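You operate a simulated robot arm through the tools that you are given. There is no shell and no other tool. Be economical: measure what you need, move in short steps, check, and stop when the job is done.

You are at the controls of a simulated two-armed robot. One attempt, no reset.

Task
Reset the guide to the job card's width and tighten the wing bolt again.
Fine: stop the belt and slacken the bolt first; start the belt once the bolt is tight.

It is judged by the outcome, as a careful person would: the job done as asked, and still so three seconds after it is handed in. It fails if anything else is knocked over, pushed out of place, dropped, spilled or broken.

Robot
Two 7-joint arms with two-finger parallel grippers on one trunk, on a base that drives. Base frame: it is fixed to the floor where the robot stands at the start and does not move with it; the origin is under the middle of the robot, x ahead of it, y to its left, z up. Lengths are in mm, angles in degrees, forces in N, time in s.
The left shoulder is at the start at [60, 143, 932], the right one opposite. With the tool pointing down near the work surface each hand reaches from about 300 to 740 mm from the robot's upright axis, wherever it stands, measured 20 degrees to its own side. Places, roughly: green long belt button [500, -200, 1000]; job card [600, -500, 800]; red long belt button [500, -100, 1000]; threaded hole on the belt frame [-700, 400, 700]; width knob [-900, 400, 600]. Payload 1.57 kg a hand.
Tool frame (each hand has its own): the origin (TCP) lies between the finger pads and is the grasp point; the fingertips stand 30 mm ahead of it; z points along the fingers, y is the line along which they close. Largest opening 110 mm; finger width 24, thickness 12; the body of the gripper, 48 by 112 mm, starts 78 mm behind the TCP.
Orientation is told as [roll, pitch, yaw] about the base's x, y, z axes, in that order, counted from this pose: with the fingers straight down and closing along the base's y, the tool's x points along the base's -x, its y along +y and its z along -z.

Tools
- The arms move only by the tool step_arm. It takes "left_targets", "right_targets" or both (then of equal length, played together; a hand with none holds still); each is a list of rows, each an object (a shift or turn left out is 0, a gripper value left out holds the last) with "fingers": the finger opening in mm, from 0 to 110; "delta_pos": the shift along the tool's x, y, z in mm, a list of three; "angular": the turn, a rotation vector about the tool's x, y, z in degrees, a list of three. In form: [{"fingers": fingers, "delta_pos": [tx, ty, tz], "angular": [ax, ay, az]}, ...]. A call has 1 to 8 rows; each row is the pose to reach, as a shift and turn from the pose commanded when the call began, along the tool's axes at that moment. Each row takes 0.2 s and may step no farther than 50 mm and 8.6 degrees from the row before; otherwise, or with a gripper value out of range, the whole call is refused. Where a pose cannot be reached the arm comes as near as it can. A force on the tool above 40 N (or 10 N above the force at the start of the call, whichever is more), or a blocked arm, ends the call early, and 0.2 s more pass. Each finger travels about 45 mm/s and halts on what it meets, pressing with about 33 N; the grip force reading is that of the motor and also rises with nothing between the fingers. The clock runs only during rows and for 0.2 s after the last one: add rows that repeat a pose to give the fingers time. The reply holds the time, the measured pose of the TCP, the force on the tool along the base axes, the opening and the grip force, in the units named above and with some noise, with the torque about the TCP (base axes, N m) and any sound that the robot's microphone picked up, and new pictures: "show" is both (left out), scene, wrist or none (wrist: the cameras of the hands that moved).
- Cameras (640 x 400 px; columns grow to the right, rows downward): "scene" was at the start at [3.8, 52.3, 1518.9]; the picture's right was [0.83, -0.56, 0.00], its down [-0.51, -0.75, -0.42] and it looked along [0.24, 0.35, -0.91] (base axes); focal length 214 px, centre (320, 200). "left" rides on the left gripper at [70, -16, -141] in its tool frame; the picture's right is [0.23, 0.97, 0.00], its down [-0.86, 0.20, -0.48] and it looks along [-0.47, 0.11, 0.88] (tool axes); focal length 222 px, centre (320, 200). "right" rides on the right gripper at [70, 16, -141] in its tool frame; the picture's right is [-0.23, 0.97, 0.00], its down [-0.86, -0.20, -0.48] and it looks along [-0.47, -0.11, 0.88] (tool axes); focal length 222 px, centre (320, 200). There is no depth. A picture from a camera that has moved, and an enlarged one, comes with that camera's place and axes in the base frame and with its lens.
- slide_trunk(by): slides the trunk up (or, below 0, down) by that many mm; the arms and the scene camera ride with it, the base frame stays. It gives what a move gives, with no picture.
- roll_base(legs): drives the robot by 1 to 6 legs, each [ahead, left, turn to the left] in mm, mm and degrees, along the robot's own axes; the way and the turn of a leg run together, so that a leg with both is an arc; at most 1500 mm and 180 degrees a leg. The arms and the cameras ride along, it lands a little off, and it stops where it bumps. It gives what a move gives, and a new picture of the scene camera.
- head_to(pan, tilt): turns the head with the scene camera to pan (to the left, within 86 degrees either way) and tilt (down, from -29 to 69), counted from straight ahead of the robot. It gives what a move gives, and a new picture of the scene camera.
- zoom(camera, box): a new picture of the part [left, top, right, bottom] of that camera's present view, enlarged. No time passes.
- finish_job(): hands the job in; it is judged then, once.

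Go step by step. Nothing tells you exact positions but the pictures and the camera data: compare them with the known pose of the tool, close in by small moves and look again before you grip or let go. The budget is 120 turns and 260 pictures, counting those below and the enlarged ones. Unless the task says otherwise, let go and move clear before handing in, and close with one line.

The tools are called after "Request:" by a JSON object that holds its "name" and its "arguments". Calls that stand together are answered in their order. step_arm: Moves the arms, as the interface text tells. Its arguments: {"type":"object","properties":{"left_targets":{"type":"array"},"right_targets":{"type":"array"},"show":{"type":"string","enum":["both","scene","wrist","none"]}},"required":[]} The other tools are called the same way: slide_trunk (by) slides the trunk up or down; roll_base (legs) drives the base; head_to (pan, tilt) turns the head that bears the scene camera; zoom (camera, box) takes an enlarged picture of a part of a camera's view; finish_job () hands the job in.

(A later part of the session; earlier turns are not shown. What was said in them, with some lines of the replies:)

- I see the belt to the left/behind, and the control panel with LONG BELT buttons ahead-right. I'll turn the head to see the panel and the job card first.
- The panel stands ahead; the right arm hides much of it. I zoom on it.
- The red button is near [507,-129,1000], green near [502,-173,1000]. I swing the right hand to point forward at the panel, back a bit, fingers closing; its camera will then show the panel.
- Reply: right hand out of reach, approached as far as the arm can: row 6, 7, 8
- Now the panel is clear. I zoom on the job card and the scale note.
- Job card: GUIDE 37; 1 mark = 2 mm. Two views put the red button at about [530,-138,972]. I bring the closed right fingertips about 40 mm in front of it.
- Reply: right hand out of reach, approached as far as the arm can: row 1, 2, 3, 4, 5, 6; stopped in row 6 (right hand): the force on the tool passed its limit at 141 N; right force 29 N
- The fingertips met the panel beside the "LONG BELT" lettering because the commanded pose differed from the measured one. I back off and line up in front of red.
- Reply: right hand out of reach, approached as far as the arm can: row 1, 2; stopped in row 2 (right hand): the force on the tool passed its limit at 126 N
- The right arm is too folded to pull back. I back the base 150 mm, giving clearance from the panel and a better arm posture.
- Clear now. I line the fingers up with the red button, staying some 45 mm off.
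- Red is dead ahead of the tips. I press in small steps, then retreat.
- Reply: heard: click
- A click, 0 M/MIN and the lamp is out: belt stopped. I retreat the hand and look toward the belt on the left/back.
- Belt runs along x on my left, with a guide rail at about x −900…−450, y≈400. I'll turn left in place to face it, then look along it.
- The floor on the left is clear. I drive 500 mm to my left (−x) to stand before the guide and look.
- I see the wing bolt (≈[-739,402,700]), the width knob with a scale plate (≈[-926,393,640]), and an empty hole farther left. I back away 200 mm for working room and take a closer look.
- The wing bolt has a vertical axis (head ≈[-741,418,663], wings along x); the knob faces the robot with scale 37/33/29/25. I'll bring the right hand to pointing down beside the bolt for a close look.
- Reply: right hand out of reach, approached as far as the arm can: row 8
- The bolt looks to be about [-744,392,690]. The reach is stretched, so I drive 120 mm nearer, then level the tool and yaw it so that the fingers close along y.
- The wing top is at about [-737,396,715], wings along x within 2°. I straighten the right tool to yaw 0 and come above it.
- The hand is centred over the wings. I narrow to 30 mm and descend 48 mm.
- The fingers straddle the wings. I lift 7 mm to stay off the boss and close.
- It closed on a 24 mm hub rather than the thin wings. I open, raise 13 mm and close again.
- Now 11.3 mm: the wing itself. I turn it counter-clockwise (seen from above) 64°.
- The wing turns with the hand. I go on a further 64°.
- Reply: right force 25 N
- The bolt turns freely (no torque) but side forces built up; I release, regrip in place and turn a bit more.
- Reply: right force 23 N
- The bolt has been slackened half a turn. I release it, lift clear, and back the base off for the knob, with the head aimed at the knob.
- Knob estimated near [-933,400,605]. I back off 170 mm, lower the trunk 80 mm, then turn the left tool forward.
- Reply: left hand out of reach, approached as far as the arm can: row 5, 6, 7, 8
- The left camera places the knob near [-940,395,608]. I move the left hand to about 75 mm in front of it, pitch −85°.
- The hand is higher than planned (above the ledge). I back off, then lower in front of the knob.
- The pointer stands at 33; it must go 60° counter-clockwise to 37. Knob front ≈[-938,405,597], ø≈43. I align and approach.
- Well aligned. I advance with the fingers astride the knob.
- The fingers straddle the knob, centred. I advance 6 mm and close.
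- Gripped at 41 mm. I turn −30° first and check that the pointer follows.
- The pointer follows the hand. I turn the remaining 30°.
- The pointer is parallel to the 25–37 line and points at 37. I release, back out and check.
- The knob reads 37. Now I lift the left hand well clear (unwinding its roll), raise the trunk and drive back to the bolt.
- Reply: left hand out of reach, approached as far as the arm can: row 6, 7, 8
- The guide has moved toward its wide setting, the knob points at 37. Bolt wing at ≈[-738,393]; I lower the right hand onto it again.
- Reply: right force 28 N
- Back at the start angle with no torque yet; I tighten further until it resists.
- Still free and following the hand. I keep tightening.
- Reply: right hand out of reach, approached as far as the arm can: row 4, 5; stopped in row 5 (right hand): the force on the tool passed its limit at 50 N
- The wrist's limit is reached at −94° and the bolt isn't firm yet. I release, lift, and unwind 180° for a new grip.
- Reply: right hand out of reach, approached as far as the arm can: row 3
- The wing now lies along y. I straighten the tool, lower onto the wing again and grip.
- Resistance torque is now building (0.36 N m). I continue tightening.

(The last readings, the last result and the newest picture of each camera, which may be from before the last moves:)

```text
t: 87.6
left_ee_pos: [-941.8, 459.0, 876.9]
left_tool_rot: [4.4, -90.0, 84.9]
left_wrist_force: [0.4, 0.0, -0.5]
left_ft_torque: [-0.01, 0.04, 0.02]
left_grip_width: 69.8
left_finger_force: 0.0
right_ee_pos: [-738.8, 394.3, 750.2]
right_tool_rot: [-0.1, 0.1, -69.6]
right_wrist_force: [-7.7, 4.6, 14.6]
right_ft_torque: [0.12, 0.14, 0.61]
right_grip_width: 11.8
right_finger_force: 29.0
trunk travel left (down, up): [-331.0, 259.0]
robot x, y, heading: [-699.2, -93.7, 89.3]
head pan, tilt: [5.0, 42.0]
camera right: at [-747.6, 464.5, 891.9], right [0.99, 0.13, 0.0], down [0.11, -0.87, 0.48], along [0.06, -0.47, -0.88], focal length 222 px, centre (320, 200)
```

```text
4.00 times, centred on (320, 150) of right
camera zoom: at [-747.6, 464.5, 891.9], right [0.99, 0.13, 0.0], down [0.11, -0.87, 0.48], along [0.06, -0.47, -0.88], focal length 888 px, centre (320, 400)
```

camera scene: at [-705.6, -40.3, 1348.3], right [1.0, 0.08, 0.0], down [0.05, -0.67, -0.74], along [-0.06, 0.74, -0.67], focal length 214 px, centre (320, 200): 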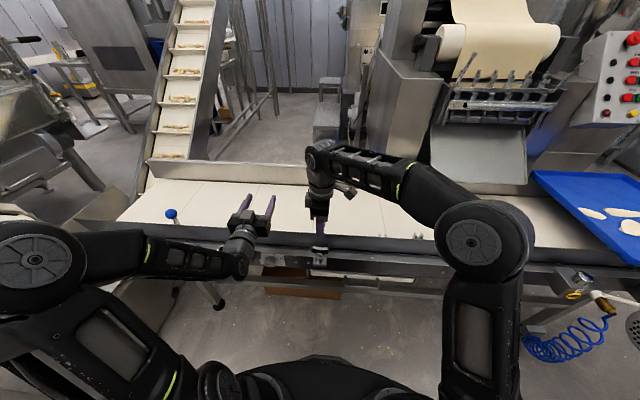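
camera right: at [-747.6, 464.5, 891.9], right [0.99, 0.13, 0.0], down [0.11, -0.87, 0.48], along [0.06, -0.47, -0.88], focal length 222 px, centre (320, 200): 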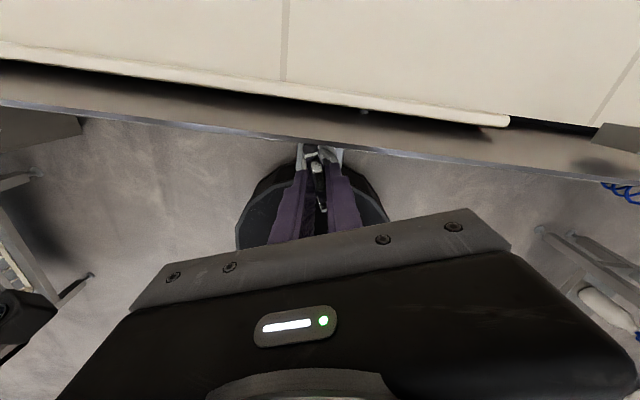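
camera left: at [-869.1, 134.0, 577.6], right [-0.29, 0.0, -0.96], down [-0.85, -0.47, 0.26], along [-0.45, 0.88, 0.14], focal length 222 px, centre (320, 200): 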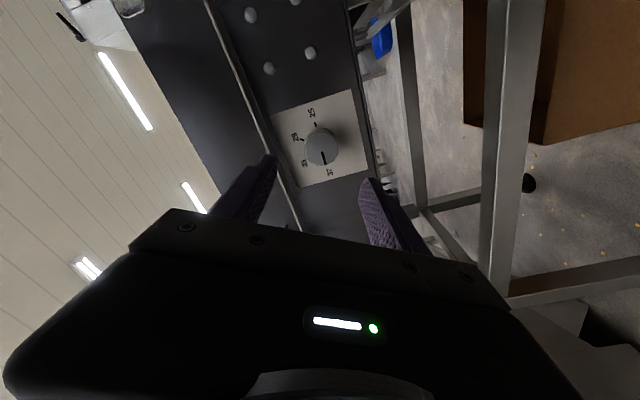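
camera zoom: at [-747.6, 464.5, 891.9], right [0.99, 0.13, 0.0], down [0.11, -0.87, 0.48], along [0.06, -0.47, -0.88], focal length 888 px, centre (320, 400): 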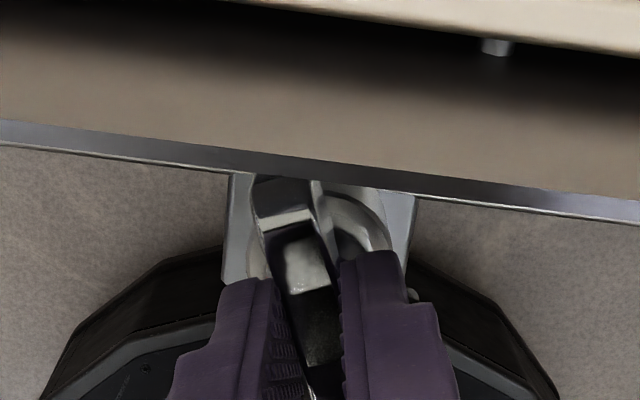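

Request:
{"name": "step_arm", "arguments": {"right_targets": [{"delta_pos": [0, 0, -0.5], "angular": [0, 0, 6]}, {"delta_pos": [0, 0, -0.5], "angular": [0, 0, 12]}, {"delta_pos": [0, 0, -0.5], "angular": [0, 0, 17]}], "show": "wrist"}}

Request:
{"name": "zoom", "arguments": {"camera": "scene", "box": [280, 210, 360, 280]}}

```text
t: 88.4
left_ee_pos: [-942.3, 459.0, 877.8]
left_tool_rot: [-9.3, -90.0, 98.8]
left_wrist_force: [-0.2, 0.3, 0.4]
left_ft_torque: [0.0, -0.01, 0.01]
left_grip_width: 70.0
left_finger_force: 0.1
right_ee_pos: [-739.0, 393.1, 749.4]
right_tool_rot: [-0.2, 0.1, -86.5]
right_wrist_force: [-9.1, 4.3, 10.4]
right_ft_torque: [0.24, 0.17, 0.63]
right_grip_width: 12.5
right_finger_force: 29.3
trunk travel left (down, up): [-331.0, 259.0]
robot x, y, heading: [-699.4, -97.9, 89.4]
head pan, tilt: [5.0, 42.0]
camera right: at [-726.3, 464.2, 891.8], right [0.99, -0.17, 0.0], down [-0.15, -0.87, 0.48], along [-0.08, -0.47, -0.88], focal length 222 px, centre (320, 200)
```

right: 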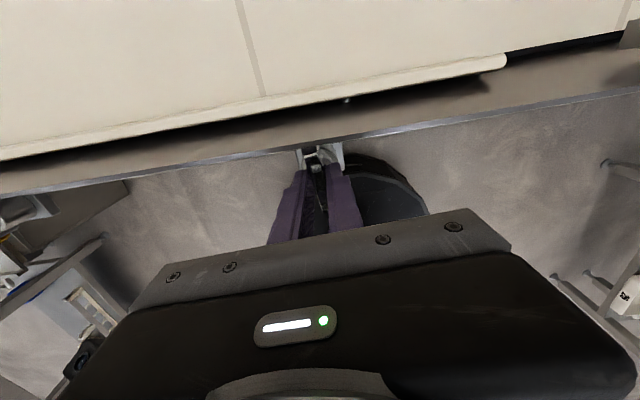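

```text
5.71 times, centred on (320, 245) of scene
camera zoom: at [-706.9, -40.9, 1348.3], right [1.0, 0.08, 0.0], down [0.05, -0.67, -0.74], along [-0.06, 0.74, -0.67], focal length 1226 px, centre (320, -57)
```

zoom: 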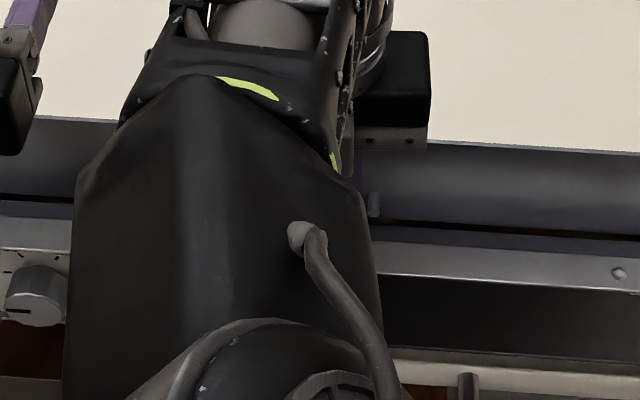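

Torque has reached 0.63 N m and the wing begins to twist in the grip. I unwind once more to check the wing's angle and give a last firm turn.

Request:
{"name": "step_arm", "arguments": {"right_targets": [{"fingers": 36}, {"delta_pos": [0, 0, -5]}, {"delta_pos": [0, 0, -30], "angular": [0, 0, -6]}, {"delta_pos": [0, 0, -45], "angular": [0, 0, -14]}, {"delta_pos": [0, 0, -45], "angular": [0, 0, -22]}, {"delta_pos": [0, 0, -45], "angular": [0, 0, -30]}, {"delta_pos": [0, 0, -45], "angular": [0, 0, -38]}, {"delta_pos": [0, 0, -45], "angular": [0, 0, -46]}], "show": "none"}}

Request:
{"name": "step_arm", "arguments": {"right_targets": [{"angular": [0, 0, -8.5]}, {"angular": [0, 0, -17]}, {"angular": [0, 0, -25.5]}, {"angular": [0, 0, -34]}, {"angular": [0, 0, -42.5]}, {"angular": [0, 0, -51]}, {"angular": [0, 0, -59.5]}, {"angular": [0, 0, -68]}], "show": "none"}}

Request:
{"name": "step_arm", "arguments": {"right_targets": [{"angular": [0, 0, -8.5]}, {"angular": [0, 0, -17]}, {"angular": [0, 0, -25.5]}, {"angular": [0, 0, -34]}, {"angular": [0, 0, -42.5]}, {"angular": [0, 0, -51]}, {"angular": [0, 0, -59.5]}, {"angular": [0, 0, -66]}], "show": "wrist"}}

Request:
{"name": "zoom", "arguments": {"camera": "right", "box": [240, 100, 400, 200]}}

Request:
{"name": "zoom", "arguments": {"camera": "scene", "box": [270, 210, 350, 280]}}

```text
t: 90.2
left_ee_pos: [-941.3, 458.8, 876.3]
left_tool_rot: [28.9, -89.9, 60.7]
left_wrist_force: [-0.2, -0.7, -0.4]
left_ft_torque: [0.02, 0.0, 0.02]
left_grip_width: 70.0
left_finger_force: 0.1
right_ee_pos: [-738.3, 393.4, 795.4]
right_tool_rot: [0.0, 0.0, -40.3]
right_wrist_force: [-0.2, 0.7, -0.2]
right_ft_torque: [-0.02, -0.01, 0.01]
right_grip_width: 36.2
right_finger_force: 0.0
trunk travel left (down, up): [-331.0, 259.0]
robot x, y, heading: [-703.3, -94.1, 89.5]
head pan, tilt: [5.0, 42.0]
```

```text
t: 92.0
left_ee_pos: [-942.7, 459.8, 876.6]
left_tool_rot: [29.3, -89.9, 60.1]
left_wrist_force: [0.8, -0.4, -0.2]
left_ft_torque: [0.02, 0.04, -0.01]
left_grip_width: 70.2
left_finger_force: 0.1
right_ee_pos: [-739.2, 392.4, 795.0]
right_tool_rot: [0.0, 0.0, 27.9]
right_wrist_force: [0.0, -0.4, 0.4]
right_ft_torque: [0.0, 0.05, -0.01]
right_grip_width: 36.1
right_finger_force: 0.1
trunk travel left (down, up): [-331.0, 259.0]
robot x, y, heading: [-696.7, -93.4, 89.6]
head pan, tilt: [5.0, 42.0]
```

```text
t: 93.8
left_ee_pos: [-941.3, 458.7, 877.0]
left_tool_rot: [28.6, -89.9, 60.9]
left_wrist_force: [-1.5, 0.1, -0.3]
left_ft_torque: [0.0, 0.01, 0.01]
left_grip_width: 70.1
left_finger_force: 0.0
right_ee_pos: [-738.8, 394.4, 794.6]
right_tool_rot: [0.0, 0.0, 93.8]
right_wrist_force: [0.0, 0.8, -0.5]
right_ft_torque: [-0.01, -0.03, 0.0]
right_grip_width: 35.8
right_finger_force: 0.1
trunk travel left (down, up): [-331.0, 259.0]
robot x, y, heading: [-703.0, -96.4, 89.8]
head pan, tilt: [5.0, 42.0]
camera right: at [-749.3, 323.1, 937.1], right [-0.99, 0.16, 0.0], down [0.14, 0.87, 0.48], along [0.08, 0.47, -0.88], focal length 222 px, centre (320, 200)
```

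right: 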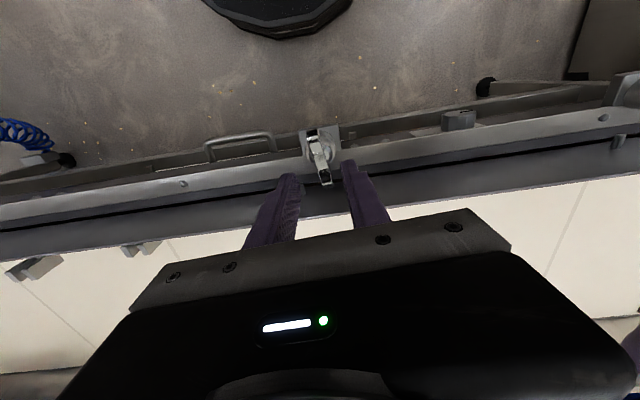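

```text
4.00 times, centred on (320, 150) of right
camera zoom: at [-749.3, 323.1, 937.1], right [-0.99, 0.16, 0.0], down [0.14, 0.87, 0.48], along [0.08, 0.47, -0.88], focal length 888 px, centre (320, 400)
```

zoom: 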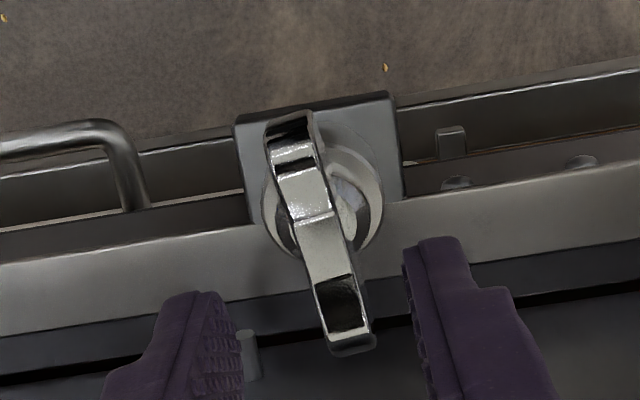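

```text
5.71 times, centred on (310, 245) of scene
camera zoom: at [-706.0, -40.5, 1348.3], right [1.0, 0.08, 0.0], down [0.05, -0.67, -0.74], along [-0.06, 0.74, -0.67], focal length 1226 px, centre (377, -57)
```

zoom: 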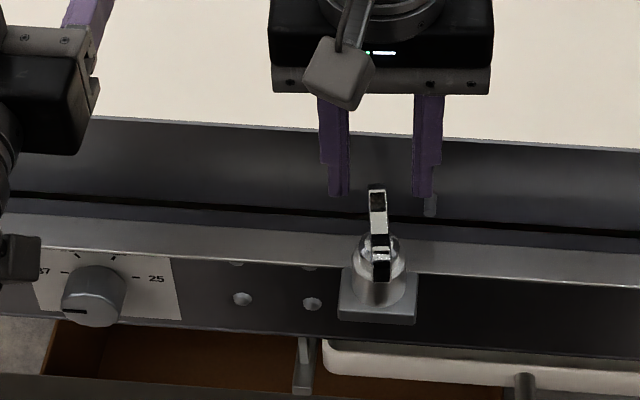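

The wing stayed with the hand (now ≈95°). I grip again and tighten further.

Request:
{"name": "step_arm", "arguments": {"right_targets": [{"delta_pos": [1, 0, 15]}, {"delta_pos": [1, 0, 30]}, {"delta_pos": [1, 0, 45]}, {"delta_pos": [1, 0, 45], "fingers": 0}, {"delta_pos": [1, 0, 45]}, {"delta_pos": [1, 0, 45]}, {"delta_pos": [1, 0, 45]}], "show": "none"}}

Request:
{"name": "step_arm", "arguments": {"right_targets": [{"angular": [0, 0, 7]}, {"angular": [0, 0, 14]}, {"angular": [0, 0, 21]}, {"angular": [0, 0, 28]}, {"angular": [0, 0, 35]}, {"angular": [0, 0, 42]}], "show": "wrist"}}

Request:
{"name": "zoom", "arguments": {"camera": "right", "box": [240, 100, 400, 200]}}

```text
t: 95.4
left_ee_pos: [-942.3, 458.9, 876.8]
left_tool_rot: [35.8, -89.9, 53.8]
left_wrist_force: [-0.7, 0.6, 0.4]
left_ft_torque: [0.0, 0.01, -0.03]
left_grip_width: 70.1
left_finger_force: 0.0
right_ee_pos: [-738.6, 391.4, 749.5]
right_tool_rot: [-0.2, 0.0, 93.5]
right_wrist_force: [1.5, 0.4, 0.6]
right_ft_torque: [-0.01, -0.07, 0.57]
right_grip_width: 12.1
right_finger_force: 29.8
trunk travel left (down, up): [-331.0, 259.0]
robot x, y, heading: [-696.1, -92.9, 89.3]
head pan, tilt: [5.0, 42.0]
```

```text
t: 96.8
left_ee_pos: [-942.5, 458.1, 877.6]
left_tool_rot: [16.3, -89.9, 72.9]
left_wrist_force: [-0.4, -0.3, 1.2]
left_ft_torque: [0.02, 0.04, -0.03]
left_grip_width: 70.2
left_finger_force: 0.1
right_ee_pos: [-738.7, 392.6, 749.9]
right_tool_rot: [0.1, -0.1, 51.4]
right_wrist_force: [-5.2, 0.1, 1.6]
right_ft_torque: [-0.05, 0.09, 0.7]
right_grip_width: 12.7
right_finger_force: 29.0
trunk travel left (down, up): [-331.0, 259.0]
robot x, y, heading: [-701.3, -92.6, 89.5]
head pan, tilt: [5.0, 42.0]
camera right: at [-795.0, 348.0, 892.4], right [-0.62, 0.78, 0.0], down [0.69, 0.55, 0.48], along [0.37, 0.3, -0.88], focal length 222 px, centre (320, 200)
```

right: 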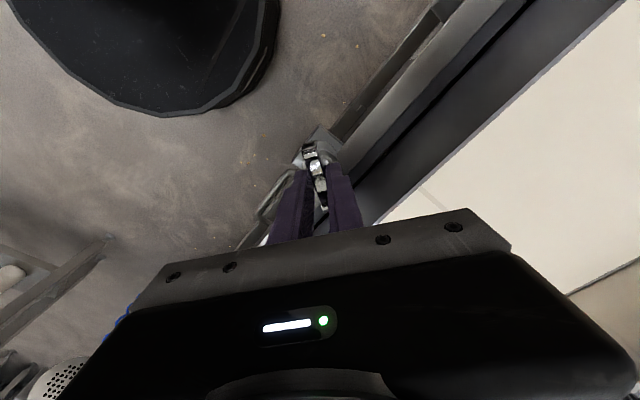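

```text
4.00 times, centred on (320, 150) of right
camera zoom: at [-795.0, 348.0, 892.4], right [-0.62, 0.78, 0.0], down [0.69, 0.55, 0.48], along [0.37, 0.3, -0.88], focal length 888 px, centre (320, 400)
```

zoom: 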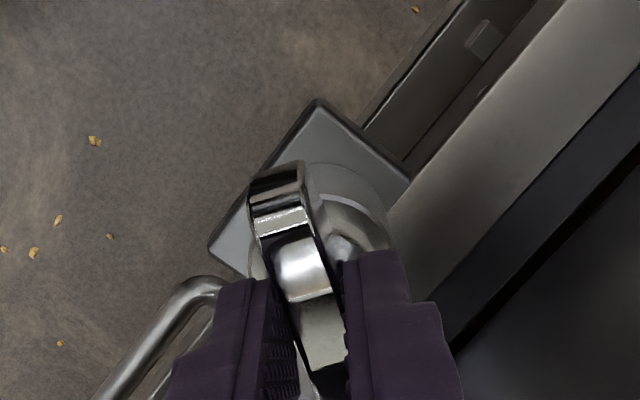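

Request:
{"name": "step_arm", "arguments": {"right_targets": [{"angular": [0, 0, 7]}, {"angular": [0, 0, 14]}, {"angular": [0, 0, 21]}, {"angular": [0, 0, 28]}, {"angular": [0, 0, 35]}, {"angular": [0, 0, 42]}, {"angular": [0, 0, 49]}, {"angular": [0, 0, 56]}], "show": "none"}}

Request:
{"name": "zoom", "arguments": {"camera": "right", "box": [240, 100, 400, 200]}}

```text
t: 98.6
left_ee_pos: [-942.0, 459.3, 876.5]
left_tool_rot: [-1.6, -89.9, 91.0]
left_wrist_force: [-0.7, 0.0, 0.0]
left_ft_torque: [0.03, -0.01, 0.01]
left_grip_width: 69.7
left_finger_force: 0.1
right_ee_pos: [-739.6, 392.9, 749.4]
right_tool_rot: [0.2, 0.1, -4.5]
right_wrist_force: [-8.5, 9.0, 11.5]
right_ft_torque: [0.15, 0.08, 0.85]
right_grip_width: 16.2
right_finger_force: 31.9
trunk travel left (down, up): [-331.0, 259.0]
robot x, y, heading: [-698.6, -97.5, 89.5]
head pan, tilt: [5.0, 42.0]
```

```text
4.00 times, centred on (320, 150) of right
camera zoom: at [-806.8, 414.7, 892.4], right [0.3, 0.95, 0.0], down [0.84, -0.27, 0.48], along [0.45, -0.14, -0.88], focal length 888 px, centre (320, 400)
```

zoom: 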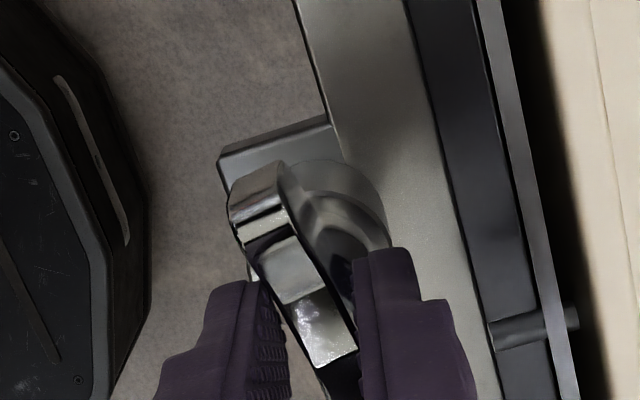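

Torque is 0.85 N m and the wing now twists in the grip: as tight as the hand can make it. I release, lift and check.

Request:
{"name": "step_arm", "arguments": {"right_targets": [{"fingers": 40}, {}, {"delta_pos": [0, 0, -10]}, {"delta_pos": [0, 0, -45]}, {"delta_pos": [0, 0, -90]}, {"delta_pos": [0, 0, -120]}], "show": "wrist"}}

Request:
{"name": "zoom", "arguments": {"camera": "scene", "box": [240, 210, 360, 285]}}

```text
t: 100.0
left_ee_pos: [-941.8, 458.2, 877.1]
left_tool_rot: [31.4, -89.9, 58.1]
left_wrist_force: [1.1, 0.1, 0.5]
left_ft_torque: [0.01, -0.01, -0.01]
left_grip_width: 69.7
left_finger_force: 0.0
right_ee_pos: [-740.1, 392.0, 872.4]
right_tool_rot: [0.0, 0.0, -4.5]
right_wrist_force: [-0.1, 0.9, -0.6]
right_ft_torque: [0.02, -0.03, 0.01]
right_grip_width: 40.1
right_finger_force: 0.1
trunk travel left (down, up): [-331.0, 259.0]
robot x, y, heading: [-702.2, -96.0, 89.4]
head pan, tilt: [5.0, 42.0]
camera right: at [-807.4, 415.0, 1013.3], right [0.3, 0.95, 0.0], down [0.84, -0.26, 0.48], along [0.46, -0.14, -0.88], focal length 222 px, centre (320, 200)
```

right: 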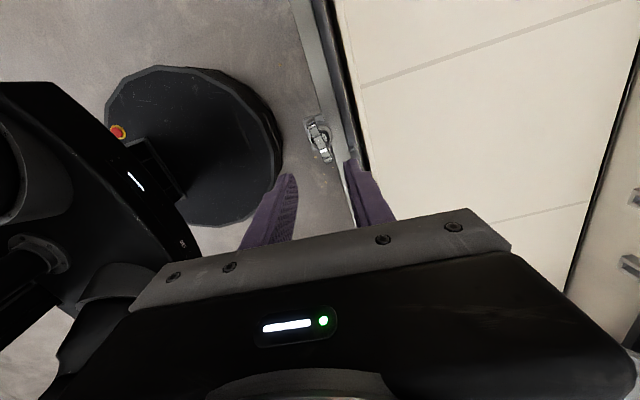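

```text
5.33 times, centred on (300, 248) of scene
camera zoom: at [-706.0, -40.6, 1348.3], right [1.0, 0.08, 0.0], down [0.05, -0.67, -0.74], along [-0.06, 0.74, -0.67], focal length 1144 px, centre (427, -53)
```

zoom: 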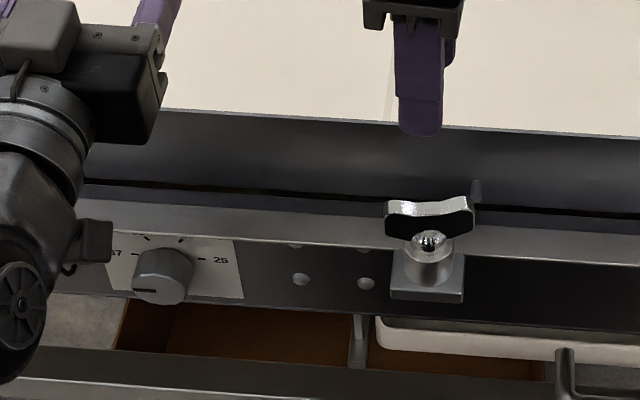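

The bolt is tight, knob at 37. Next I raise the trunk, square the right tool to the robot and travel back to the panel.

Request:
{"name": "slide_trunk", "arguments": {"by": 200}}

Request:
{"name": "step_arm", "arguments": {"right_targets": [{"angular": [0, 0, -8.5], "fingers": 0}, {"angular": [0, 0, -17]}, {"angular": [0, 0, -25.5]}, {"angular": [0, 0, -34]}, {"angular": [0, 0, -42.5]}, {"angular": [0, 0, -51]}, {"angular": [0, 0, -59.5]}, {"angular": [0, 0, -68]}], "show": "none"}}

Request:
{"name": "step_arm", "arguments": {"right_targets": [{"angular": [0, 0, -8.5]}, {"angular": [0, 0, -17]}, {"angular": [0, 0, -26]}], "show": "none"}}

Request:
{"name": "step_arm", "arguments": {"right_targets": [{"angular": [0, 0, -8.5]}, {"angular": [0, 0, -17]}, {"angular": [0, 0, -25]}], "show": "none"}}

Request:
{"name": "roll_base", "arguments": {"legs": [[-60, 0, 0], [0, -500, 0]]}}

```text
t: 102.2
left_ee_pos: [-942.1, 459.4, 1077.0]
left_tool_rot: [25.0, -89.8, 64.4]
left_wrist_force: [0.4, 1.0, -0.2]
left_ft_torque: [-0.02, 0.01, 0.0]
left_grip_width: 70.1
left_finger_force: 0.0
right_ee_pos: [-739.1, 393.8, 1071.4]
right_tool_rot: [0.0, 0.1, -4.4]
right_wrist_force: [-0.1, 0.9, 0.4]
right_ft_torque: [-0.01, 0.05, 0.02]
right_grip_width: 40.0
right_finger_force: 0.1
trunk travel left (down, up): [-531.0, 59.0]
robot x, y, heading: [-698.1, -96.5, 89.7]
head pan, tilt: [5.0, 42.0]
```

```text
t: 104.0
left_ee_pos: [-942.0, 458.5, 1076.6]
left_tool_rot: [29.1, -89.9, 60.4]
left_wrist_force: [0.4, 0.4, -0.4]
left_ft_torque: [0.02, 0.01, 0.01]
left_grip_width: 70.0
left_finger_force: 0.1
right_ee_pos: [-739.2, 392.0, 1071.0]
right_tool_rot: [0.1, 0.0, 63.8]
right_wrist_force: [0.0, -0.2, -0.3]
right_ft_torque: [0.01, 0.02, -0.01]
right_grip_width: 0.2
right_finger_force: 21.4
trunk travel left (down, up): [-531.0, 59.0]
robot x, y, heading: [-695.6, -98.7, 89.5]
head pan, tilt: [5.0, 42.0]
```

```text
refused: row 3 steps farther than a row can; nothing moved
```

```text
t: 104.8
left_ee_pos: [-942.3, 460.2, 1077.5]
left_tool_rot: [28.7, -90.0, 60.7]
left_wrist_force: [0.2, -0.3, 0.1]
left_ft_torque: [0.0, 0.0, 0.01]
left_grip_width: 70.3
left_finger_force: 0.2
right_ee_pos: [-740.9, 393.2, 1070.4]
right_tool_rot: [0.1, -0.1, 88.7]
right_wrist_force: [0.4, -0.1, 0.1]
right_ft_torque: [0.06, 0.05, 0.01]
right_grip_width: 0.0
right_finger_force: 21.0
trunk travel left (down, up): [-531.0, 59.0]
robot x, y, heading: [-699.3, -91.8, 89.4]
head pan, tilt: [5.0, 42.0]
```

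```text
t: 108.3
left_ee_pos: [-442.6, 395.0, 1076.8]
left_tool_rot: [48.1, -89.9, 41.3]
left_wrist_force: [0.0, -0.3, 0.4]
left_ft_torque: [0.0, 0.0, 0.06]
left_grip_width: 69.8
left_finger_force: 0.1
right_ee_pos: [-240.7, 329.9, 1071.5]
right_tool_rot: [0.2, -0.1, 88.5]
right_wrist_force: [-0.3, -0.2, 0.2]
right_ft_torque: [0.01, 0.03, -0.04]
right_grip_width: 0.1
right_finger_force: 21.3
trunk travel left (down, up): [-531.0, 59.0]
robot x, y, heading: [-201.9, -160.8, 89.6]
head pan, tilt: [5.0, 42.0]
camera scene: at [-206.5, -104.8, 1548.3], right [1.0, 0.08, 0.0], down [0.05, -0.67, -0.74], along [-0.06, 0.74, -0.67], focal length 214 px, centre (320, 200)
```

scene: 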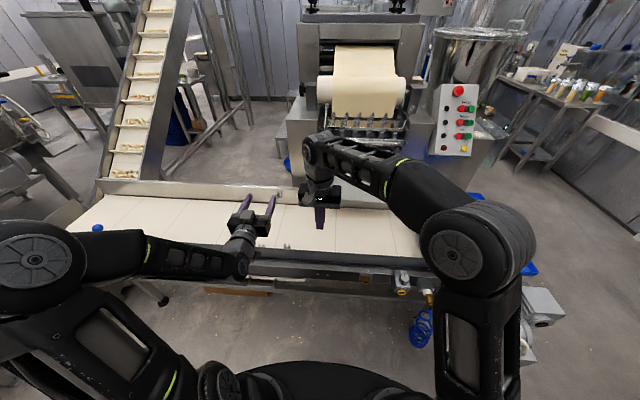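

Request:
{"name": "roll_base", "arguments": {"legs": [[0, 0, -90]]}}

Request:
{"name": "head_to", "arguments": {"pan": -10, "tilt": 38}}

```text
t: 112.5
left_ee_pos: [355.7, 81.9, 1076.5]
left_tool_rot: [30.9, -89.9, -31.6]
left_wrist_force: [-0.2, 0.2, 0.2]
left_ft_torque: [0.03, -0.02, -0.01]
left_grip_width: 70.0
left_finger_force: 0.1
right_ee_pos: [290.5, -121.4, 1071.1]
right_tool_rot: [0.0, 0.0, -1.6]
right_wrist_force: [-0.1, 0.7, 0.1]
right_ft_torque: [-0.01, 0.02, -0.01]
right_grip_width: 0.0
right_finger_force: 21.1
trunk travel left (down, up): [-531.0, 59.0]
robot x, y, heading: [-203.1, -161.5, -1.0]
head pan, tilt: [5.0, 42.0]
camera scene: at [-147.0, -151.7, 1548.3], right [0.08, -1.0, 0.0], down [-0.67, -0.05, -0.74], along [0.74, 0.06, -0.67], focal length 214 px, centre (320, 200)
```

scene: 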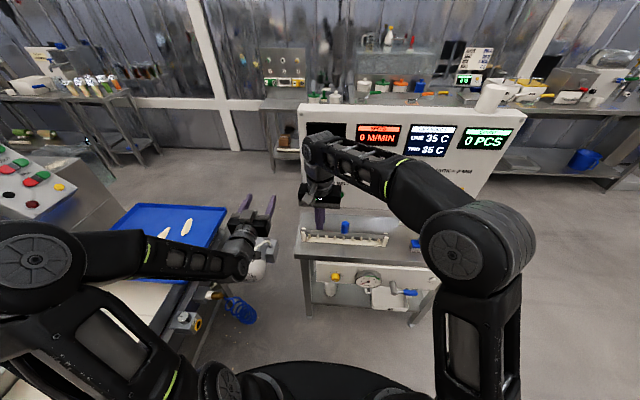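

```text
t: 113.3
left_ee_pos: [354.9, 80.7, 1075.7]
left_tool_rot: [27.6, -90.0, -28.4]
left_wrist_force: [-0.4, -0.3, 0.1]
left_ft_torque: [-0.01, 0.02, -0.01]
left_grip_width: 70.1
left_finger_force: 0.1
right_ee_pos: [289.5, -121.7, 1071.0]
right_tool_rot: [0.0, 0.0, -1.7]
right_wrist_force: [-0.4, -0.1, 0.0]
right_ft_torque: [-0.05, 0.03, -0.03]
right_grip_width: 0.0
right_finger_force: 21.3
trunk travel left (down, up): [-531.0, 59.0]
robot x, y, heading: [-201.4, -161.4, -0.6]
head pan, tilt: [-10.0, 38.0]
camera scene: at [-145.5, -173.8, 1554.2], right [-0.18, -0.98, 0.0], down [-0.61, 0.11, -0.79], along [0.77, -0.15, -0.62], focal length 214 px, centre (320, 200)
```

scene: 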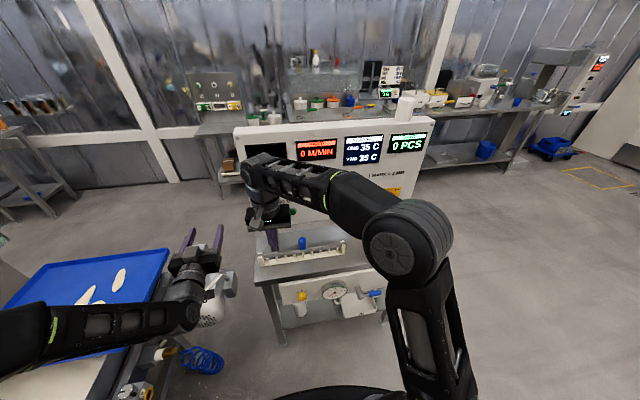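

Request:
{"name": "step_arm", "arguments": {"right_targets": [{"delta_pos": [-19, -7, 0], "angular": [0, -8.5, 0]}, {"delta_pos": [-38, -14, 0], "angular": [0, -17, 0]}, {"delta_pos": [-57, -21, 5], "angular": [0, -25.5, 0]}, {"delta_pos": [-76, -28, 10], "angular": [0, -34, 0]}, {"delta_pos": [-95, -36, 20], "angular": [0, -42.5, 0]}, {"delta_pos": [-114, -43, 30], "angular": [0, -51, 0]}, {"delta_pos": [-133, -50, 45], "angular": [0, -59.5, 0]}, {"delta_pos": [-140, -58, 60], "angular": [0, -68, 0]}]}}

```text
t: 115.1
left_ee_pos: [356.5, 80.9, 1078.0]
left_tool_rot: [24.2, -89.8, -25.0]
left_wrist_force: [-0.2, -0.4, 0.2]
left_ft_torque: [0.02, -0.04, 0.02]
left_grip_width: 69.9
left_finger_force: 0.1
right_ee_pos: [427.0, -183.4, 1011.9]
right_tool_rot: [0.2, -68.0, -2.0]
right_wrist_force: [-0.5, -0.1, -0.5]
right_ft_torque: [0.02, 0.01, -0.02]
right_grip_width: 0.1
right_finger_force: 21.0
trunk travel left (down, up): [-531.0, 59.0]
robot x, y, heading: [-199.0, -160.6, -0.6]
head pan, tilt: [-10.0, 38.0]
camera scene: at [-144.9, -174.1, 1554.3], right [-0.19, -0.98, 0.0], down [-0.61, 0.11, -0.79], along [0.77, -0.15, -0.62], focal length 214 px, centre (320, 200)
camera right: at [271.5, -162.7, 1000.0], right [0.11, 0.97, 0.21], down [-0.13, -0.2, 0.97], along [0.99, -0.14, 0.1], focal length 222 px, centre (320, 200)
```

scene: 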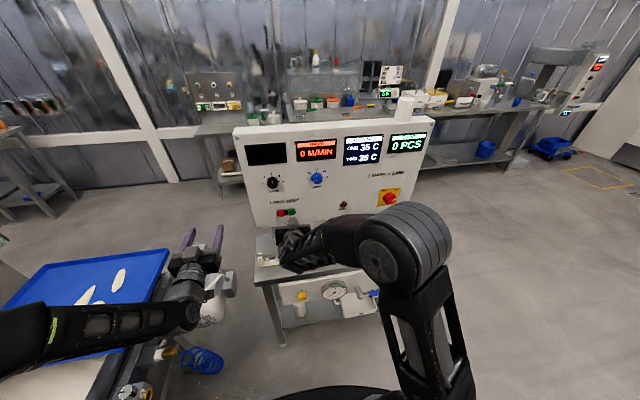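
right: 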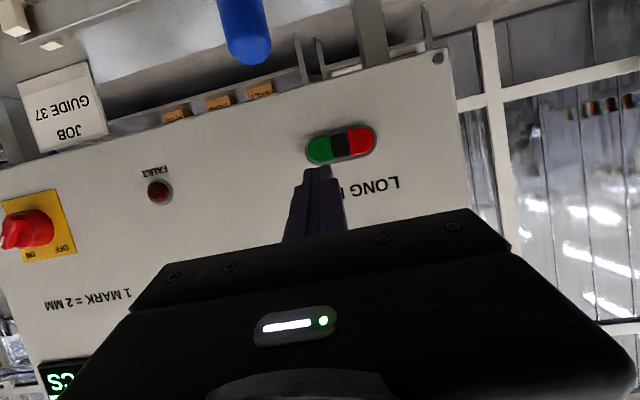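

The card reads JOB GUIDE 37, confirmed. The green button is at about [530,-186,969]; I approach and press it.

Request:
{"name": "step_arm", "arguments": {"right_targets": [{"delta_pos": [4, 1, 35]}, {"delta_pos": [4, 1, 60]}, {"delta_pos": [4, 1, 70]}, {"delta_pos": [4, 1, 76]}, {"delta_pos": [4, 1, 80]}, {"delta_pos": [4, 1, 83]}]}}

```text
t: 116.5
left_ee_pos: [353.0, 79.7, 1078.2]
left_tool_rot: [84.8, -90.0, -85.6]
left_wrist_force: [0.4, 0.1, 0.7]
left_ft_torque: [0.0, 0.02, 0.0]
left_grip_width: 70.2
left_finger_force: 0.1
right_ee_pos: [503.8, -184.3, 978.6]
right_tool_rot: [0.1, -68.1, -1.6]
right_wrist_force: [-8.1, -1.0, 2.8]
right_ft_torque: [0.03, -0.08, -0.02]
right_grip_width: 0.0
right_finger_force: 21.4
trunk travel left (down, up): [-531.0, 59.0]
robot x, y, heading: [-199.1, -157.6, -0.5]
head pan, tilt: [-10.0, 38.0]
heard: click
camera scene: at [-147.1, -174.1, 1554.4], right [-0.19, -0.98, 0.0], down [-0.6, 0.11, -0.79], along [0.77, -0.15, -0.61], focal length 214 px, centre (320, 200)
camera right: at [346.5, -163.2, 966.3], right [0.11, 0.97, 0.21], down [-0.13, -0.2, 0.97], along [0.99, -0.14, 0.1], focal length 222 px, centre (320, 200)
```

scene: 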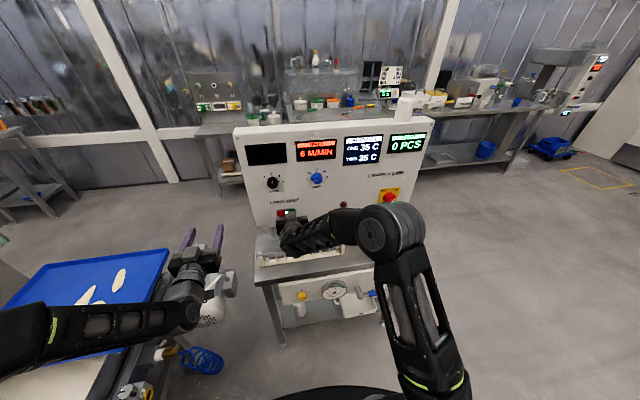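
right: 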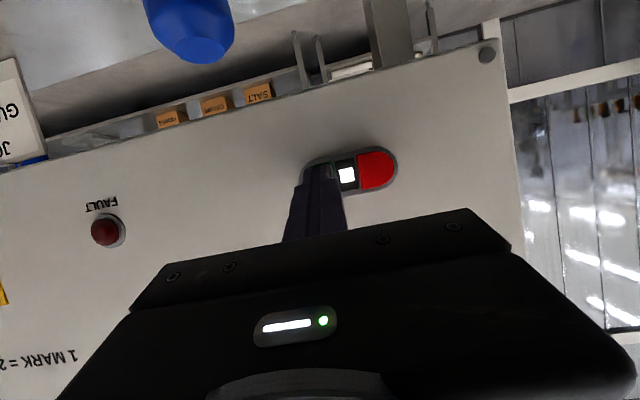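

A click, the lamp is lit and the display reads 6 M/MIN. I back the hand off and check the panel.

Request:
{"name": "step_arm", "arguments": {"right_targets": [{"delta_pos": [0, 0, -30]}, {"delta_pos": [0, 0, -70]}, {"delta_pos": [-10, 0, -100]}]}}

Request:
{"name": "zoom", "arguments": {"camera": "scene", "box": [220, 110, 440, 260]}}

Request:
{"name": "head_to", "arguments": {"pan": 86, "tilt": 40}}

```text
t: 117.3
left_ee_pos: [355.2, 80.8, 1077.3]
left_tool_rot: [55.2, -90.0, -55.8]
left_wrist_force: [-0.7, 0.6, 0.7]
left_ft_torque: [-0.01, 0.01, 0.01]
left_grip_width: 69.8
left_finger_force: 0.1
right_ee_pos: [413.3, -183.2, 1023.0]
right_tool_rot: [0.1, -68.1, -1.6]
right_wrist_force: [-0.1, -0.1, 0.2]
right_ft_torque: [0.0, 0.04, 0.03]
right_grip_width: 0.0
right_finger_force: 20.9
trunk travel left (down, up): [-531.0, 59.0]
robot x, y, heading: [-199.6, -157.0, -0.4]
head pan, tilt: [-10.0, 38.0]
camera scene: at [-146.3, -173.9, 1554.3], right [-0.19, -0.98, 0.0], down [-0.6, 0.11, -0.79], along [0.77, -0.15, -0.62], focal length 214 px, centre (320, 200)
camera right: at [257.8, -161.6, 1011.4], right [0.11, 0.97, 0.21], down [-0.13, -0.2, 0.97], along [0.99, -0.14, 0.1], focal length 222 px, centre (320, 200)
```

scene: 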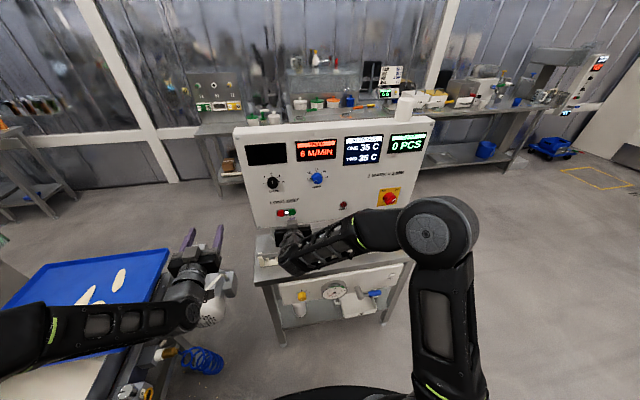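
right: 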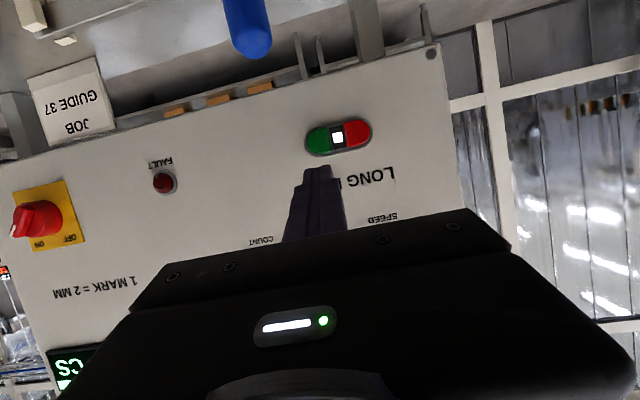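

```text
2.67 times, centred on (330, 185) of scene
camera zoom: at [-146.3, -173.9, 1554.3], right [-0.19, -0.98, 0.0], down [-0.6, 0.11, -0.79], along [0.77, -0.15, -0.62], focal length 572 px, centre (293, 240)
```

zoom: 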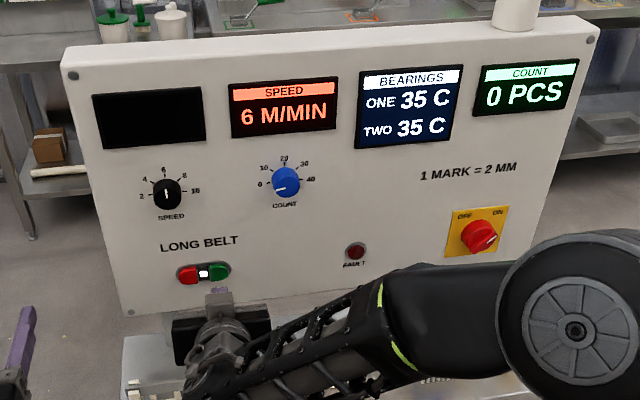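

```text
t: 119.0
left_ee_pos: [356.4, 80.9, 1077.0]
left_tool_rot: [29.5, -89.9, -30.2]
left_wrist_force: [-0.1, -0.8, 0.8]
left_ft_torque: [-0.01, -0.02, -0.01]
left_grip_width: 69.9
left_finger_force: 0.2
right_ee_pos: [414.4, -182.5, 1022.6]
right_tool_rot: [0.0, -67.9, -1.7]
right_wrist_force: [0.0, 0.0, -0.2]
right_ft_torque: [-0.03, 0.03, 0.0]
right_grip_width: 0.1
right_finger_force: 21.9
trunk travel left (down, up): [-531.0, 59.0]
robot x, y, heading: [-200.2, -162.6, -0.8]
head pan, tilt: [85.9, 40.0]
camera scene: at [-223.3, -73.2, 1551.3], right [1.0, -0.08, 0.0], down [-0.05, -0.64, -0.77], along [0.06, 0.76, -0.64], focal length 214 px, centre (320, 200)
```

scene: 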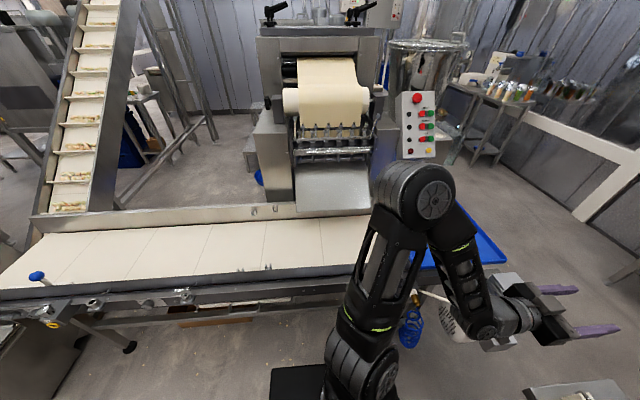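

Request:
{"name": "zoom", "arguments": {"camera": "scene", "box": [80, 270, 220, 350]}}

```text
4.57 times, centred on (150, 310) of scene
camera zoom: at [-223.3, -73.2, 1551.3], right [1.0, -0.08, 0.0], down [-0.05, -0.64, -0.77], along [0.06, 0.76, -0.64], focal length 980 px, centre (1097, -303)
```

zoom: 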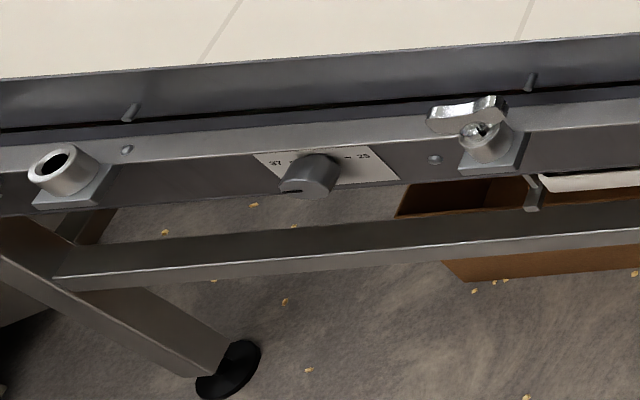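

The knob still reads 37, the bolt is seated and the belt runs at 6 M/MIN; both hands are clear. I hand the job in.

Request:
{"name": "finish_job", "arguments": {}}

```text
The job is handed in.
```

I set the guide to 37, the width on the job card, tightened the wing bolt as far as the gripper could turn it (about 0.85 N m), and restarted the belt, which now shows 6 M/MIN.
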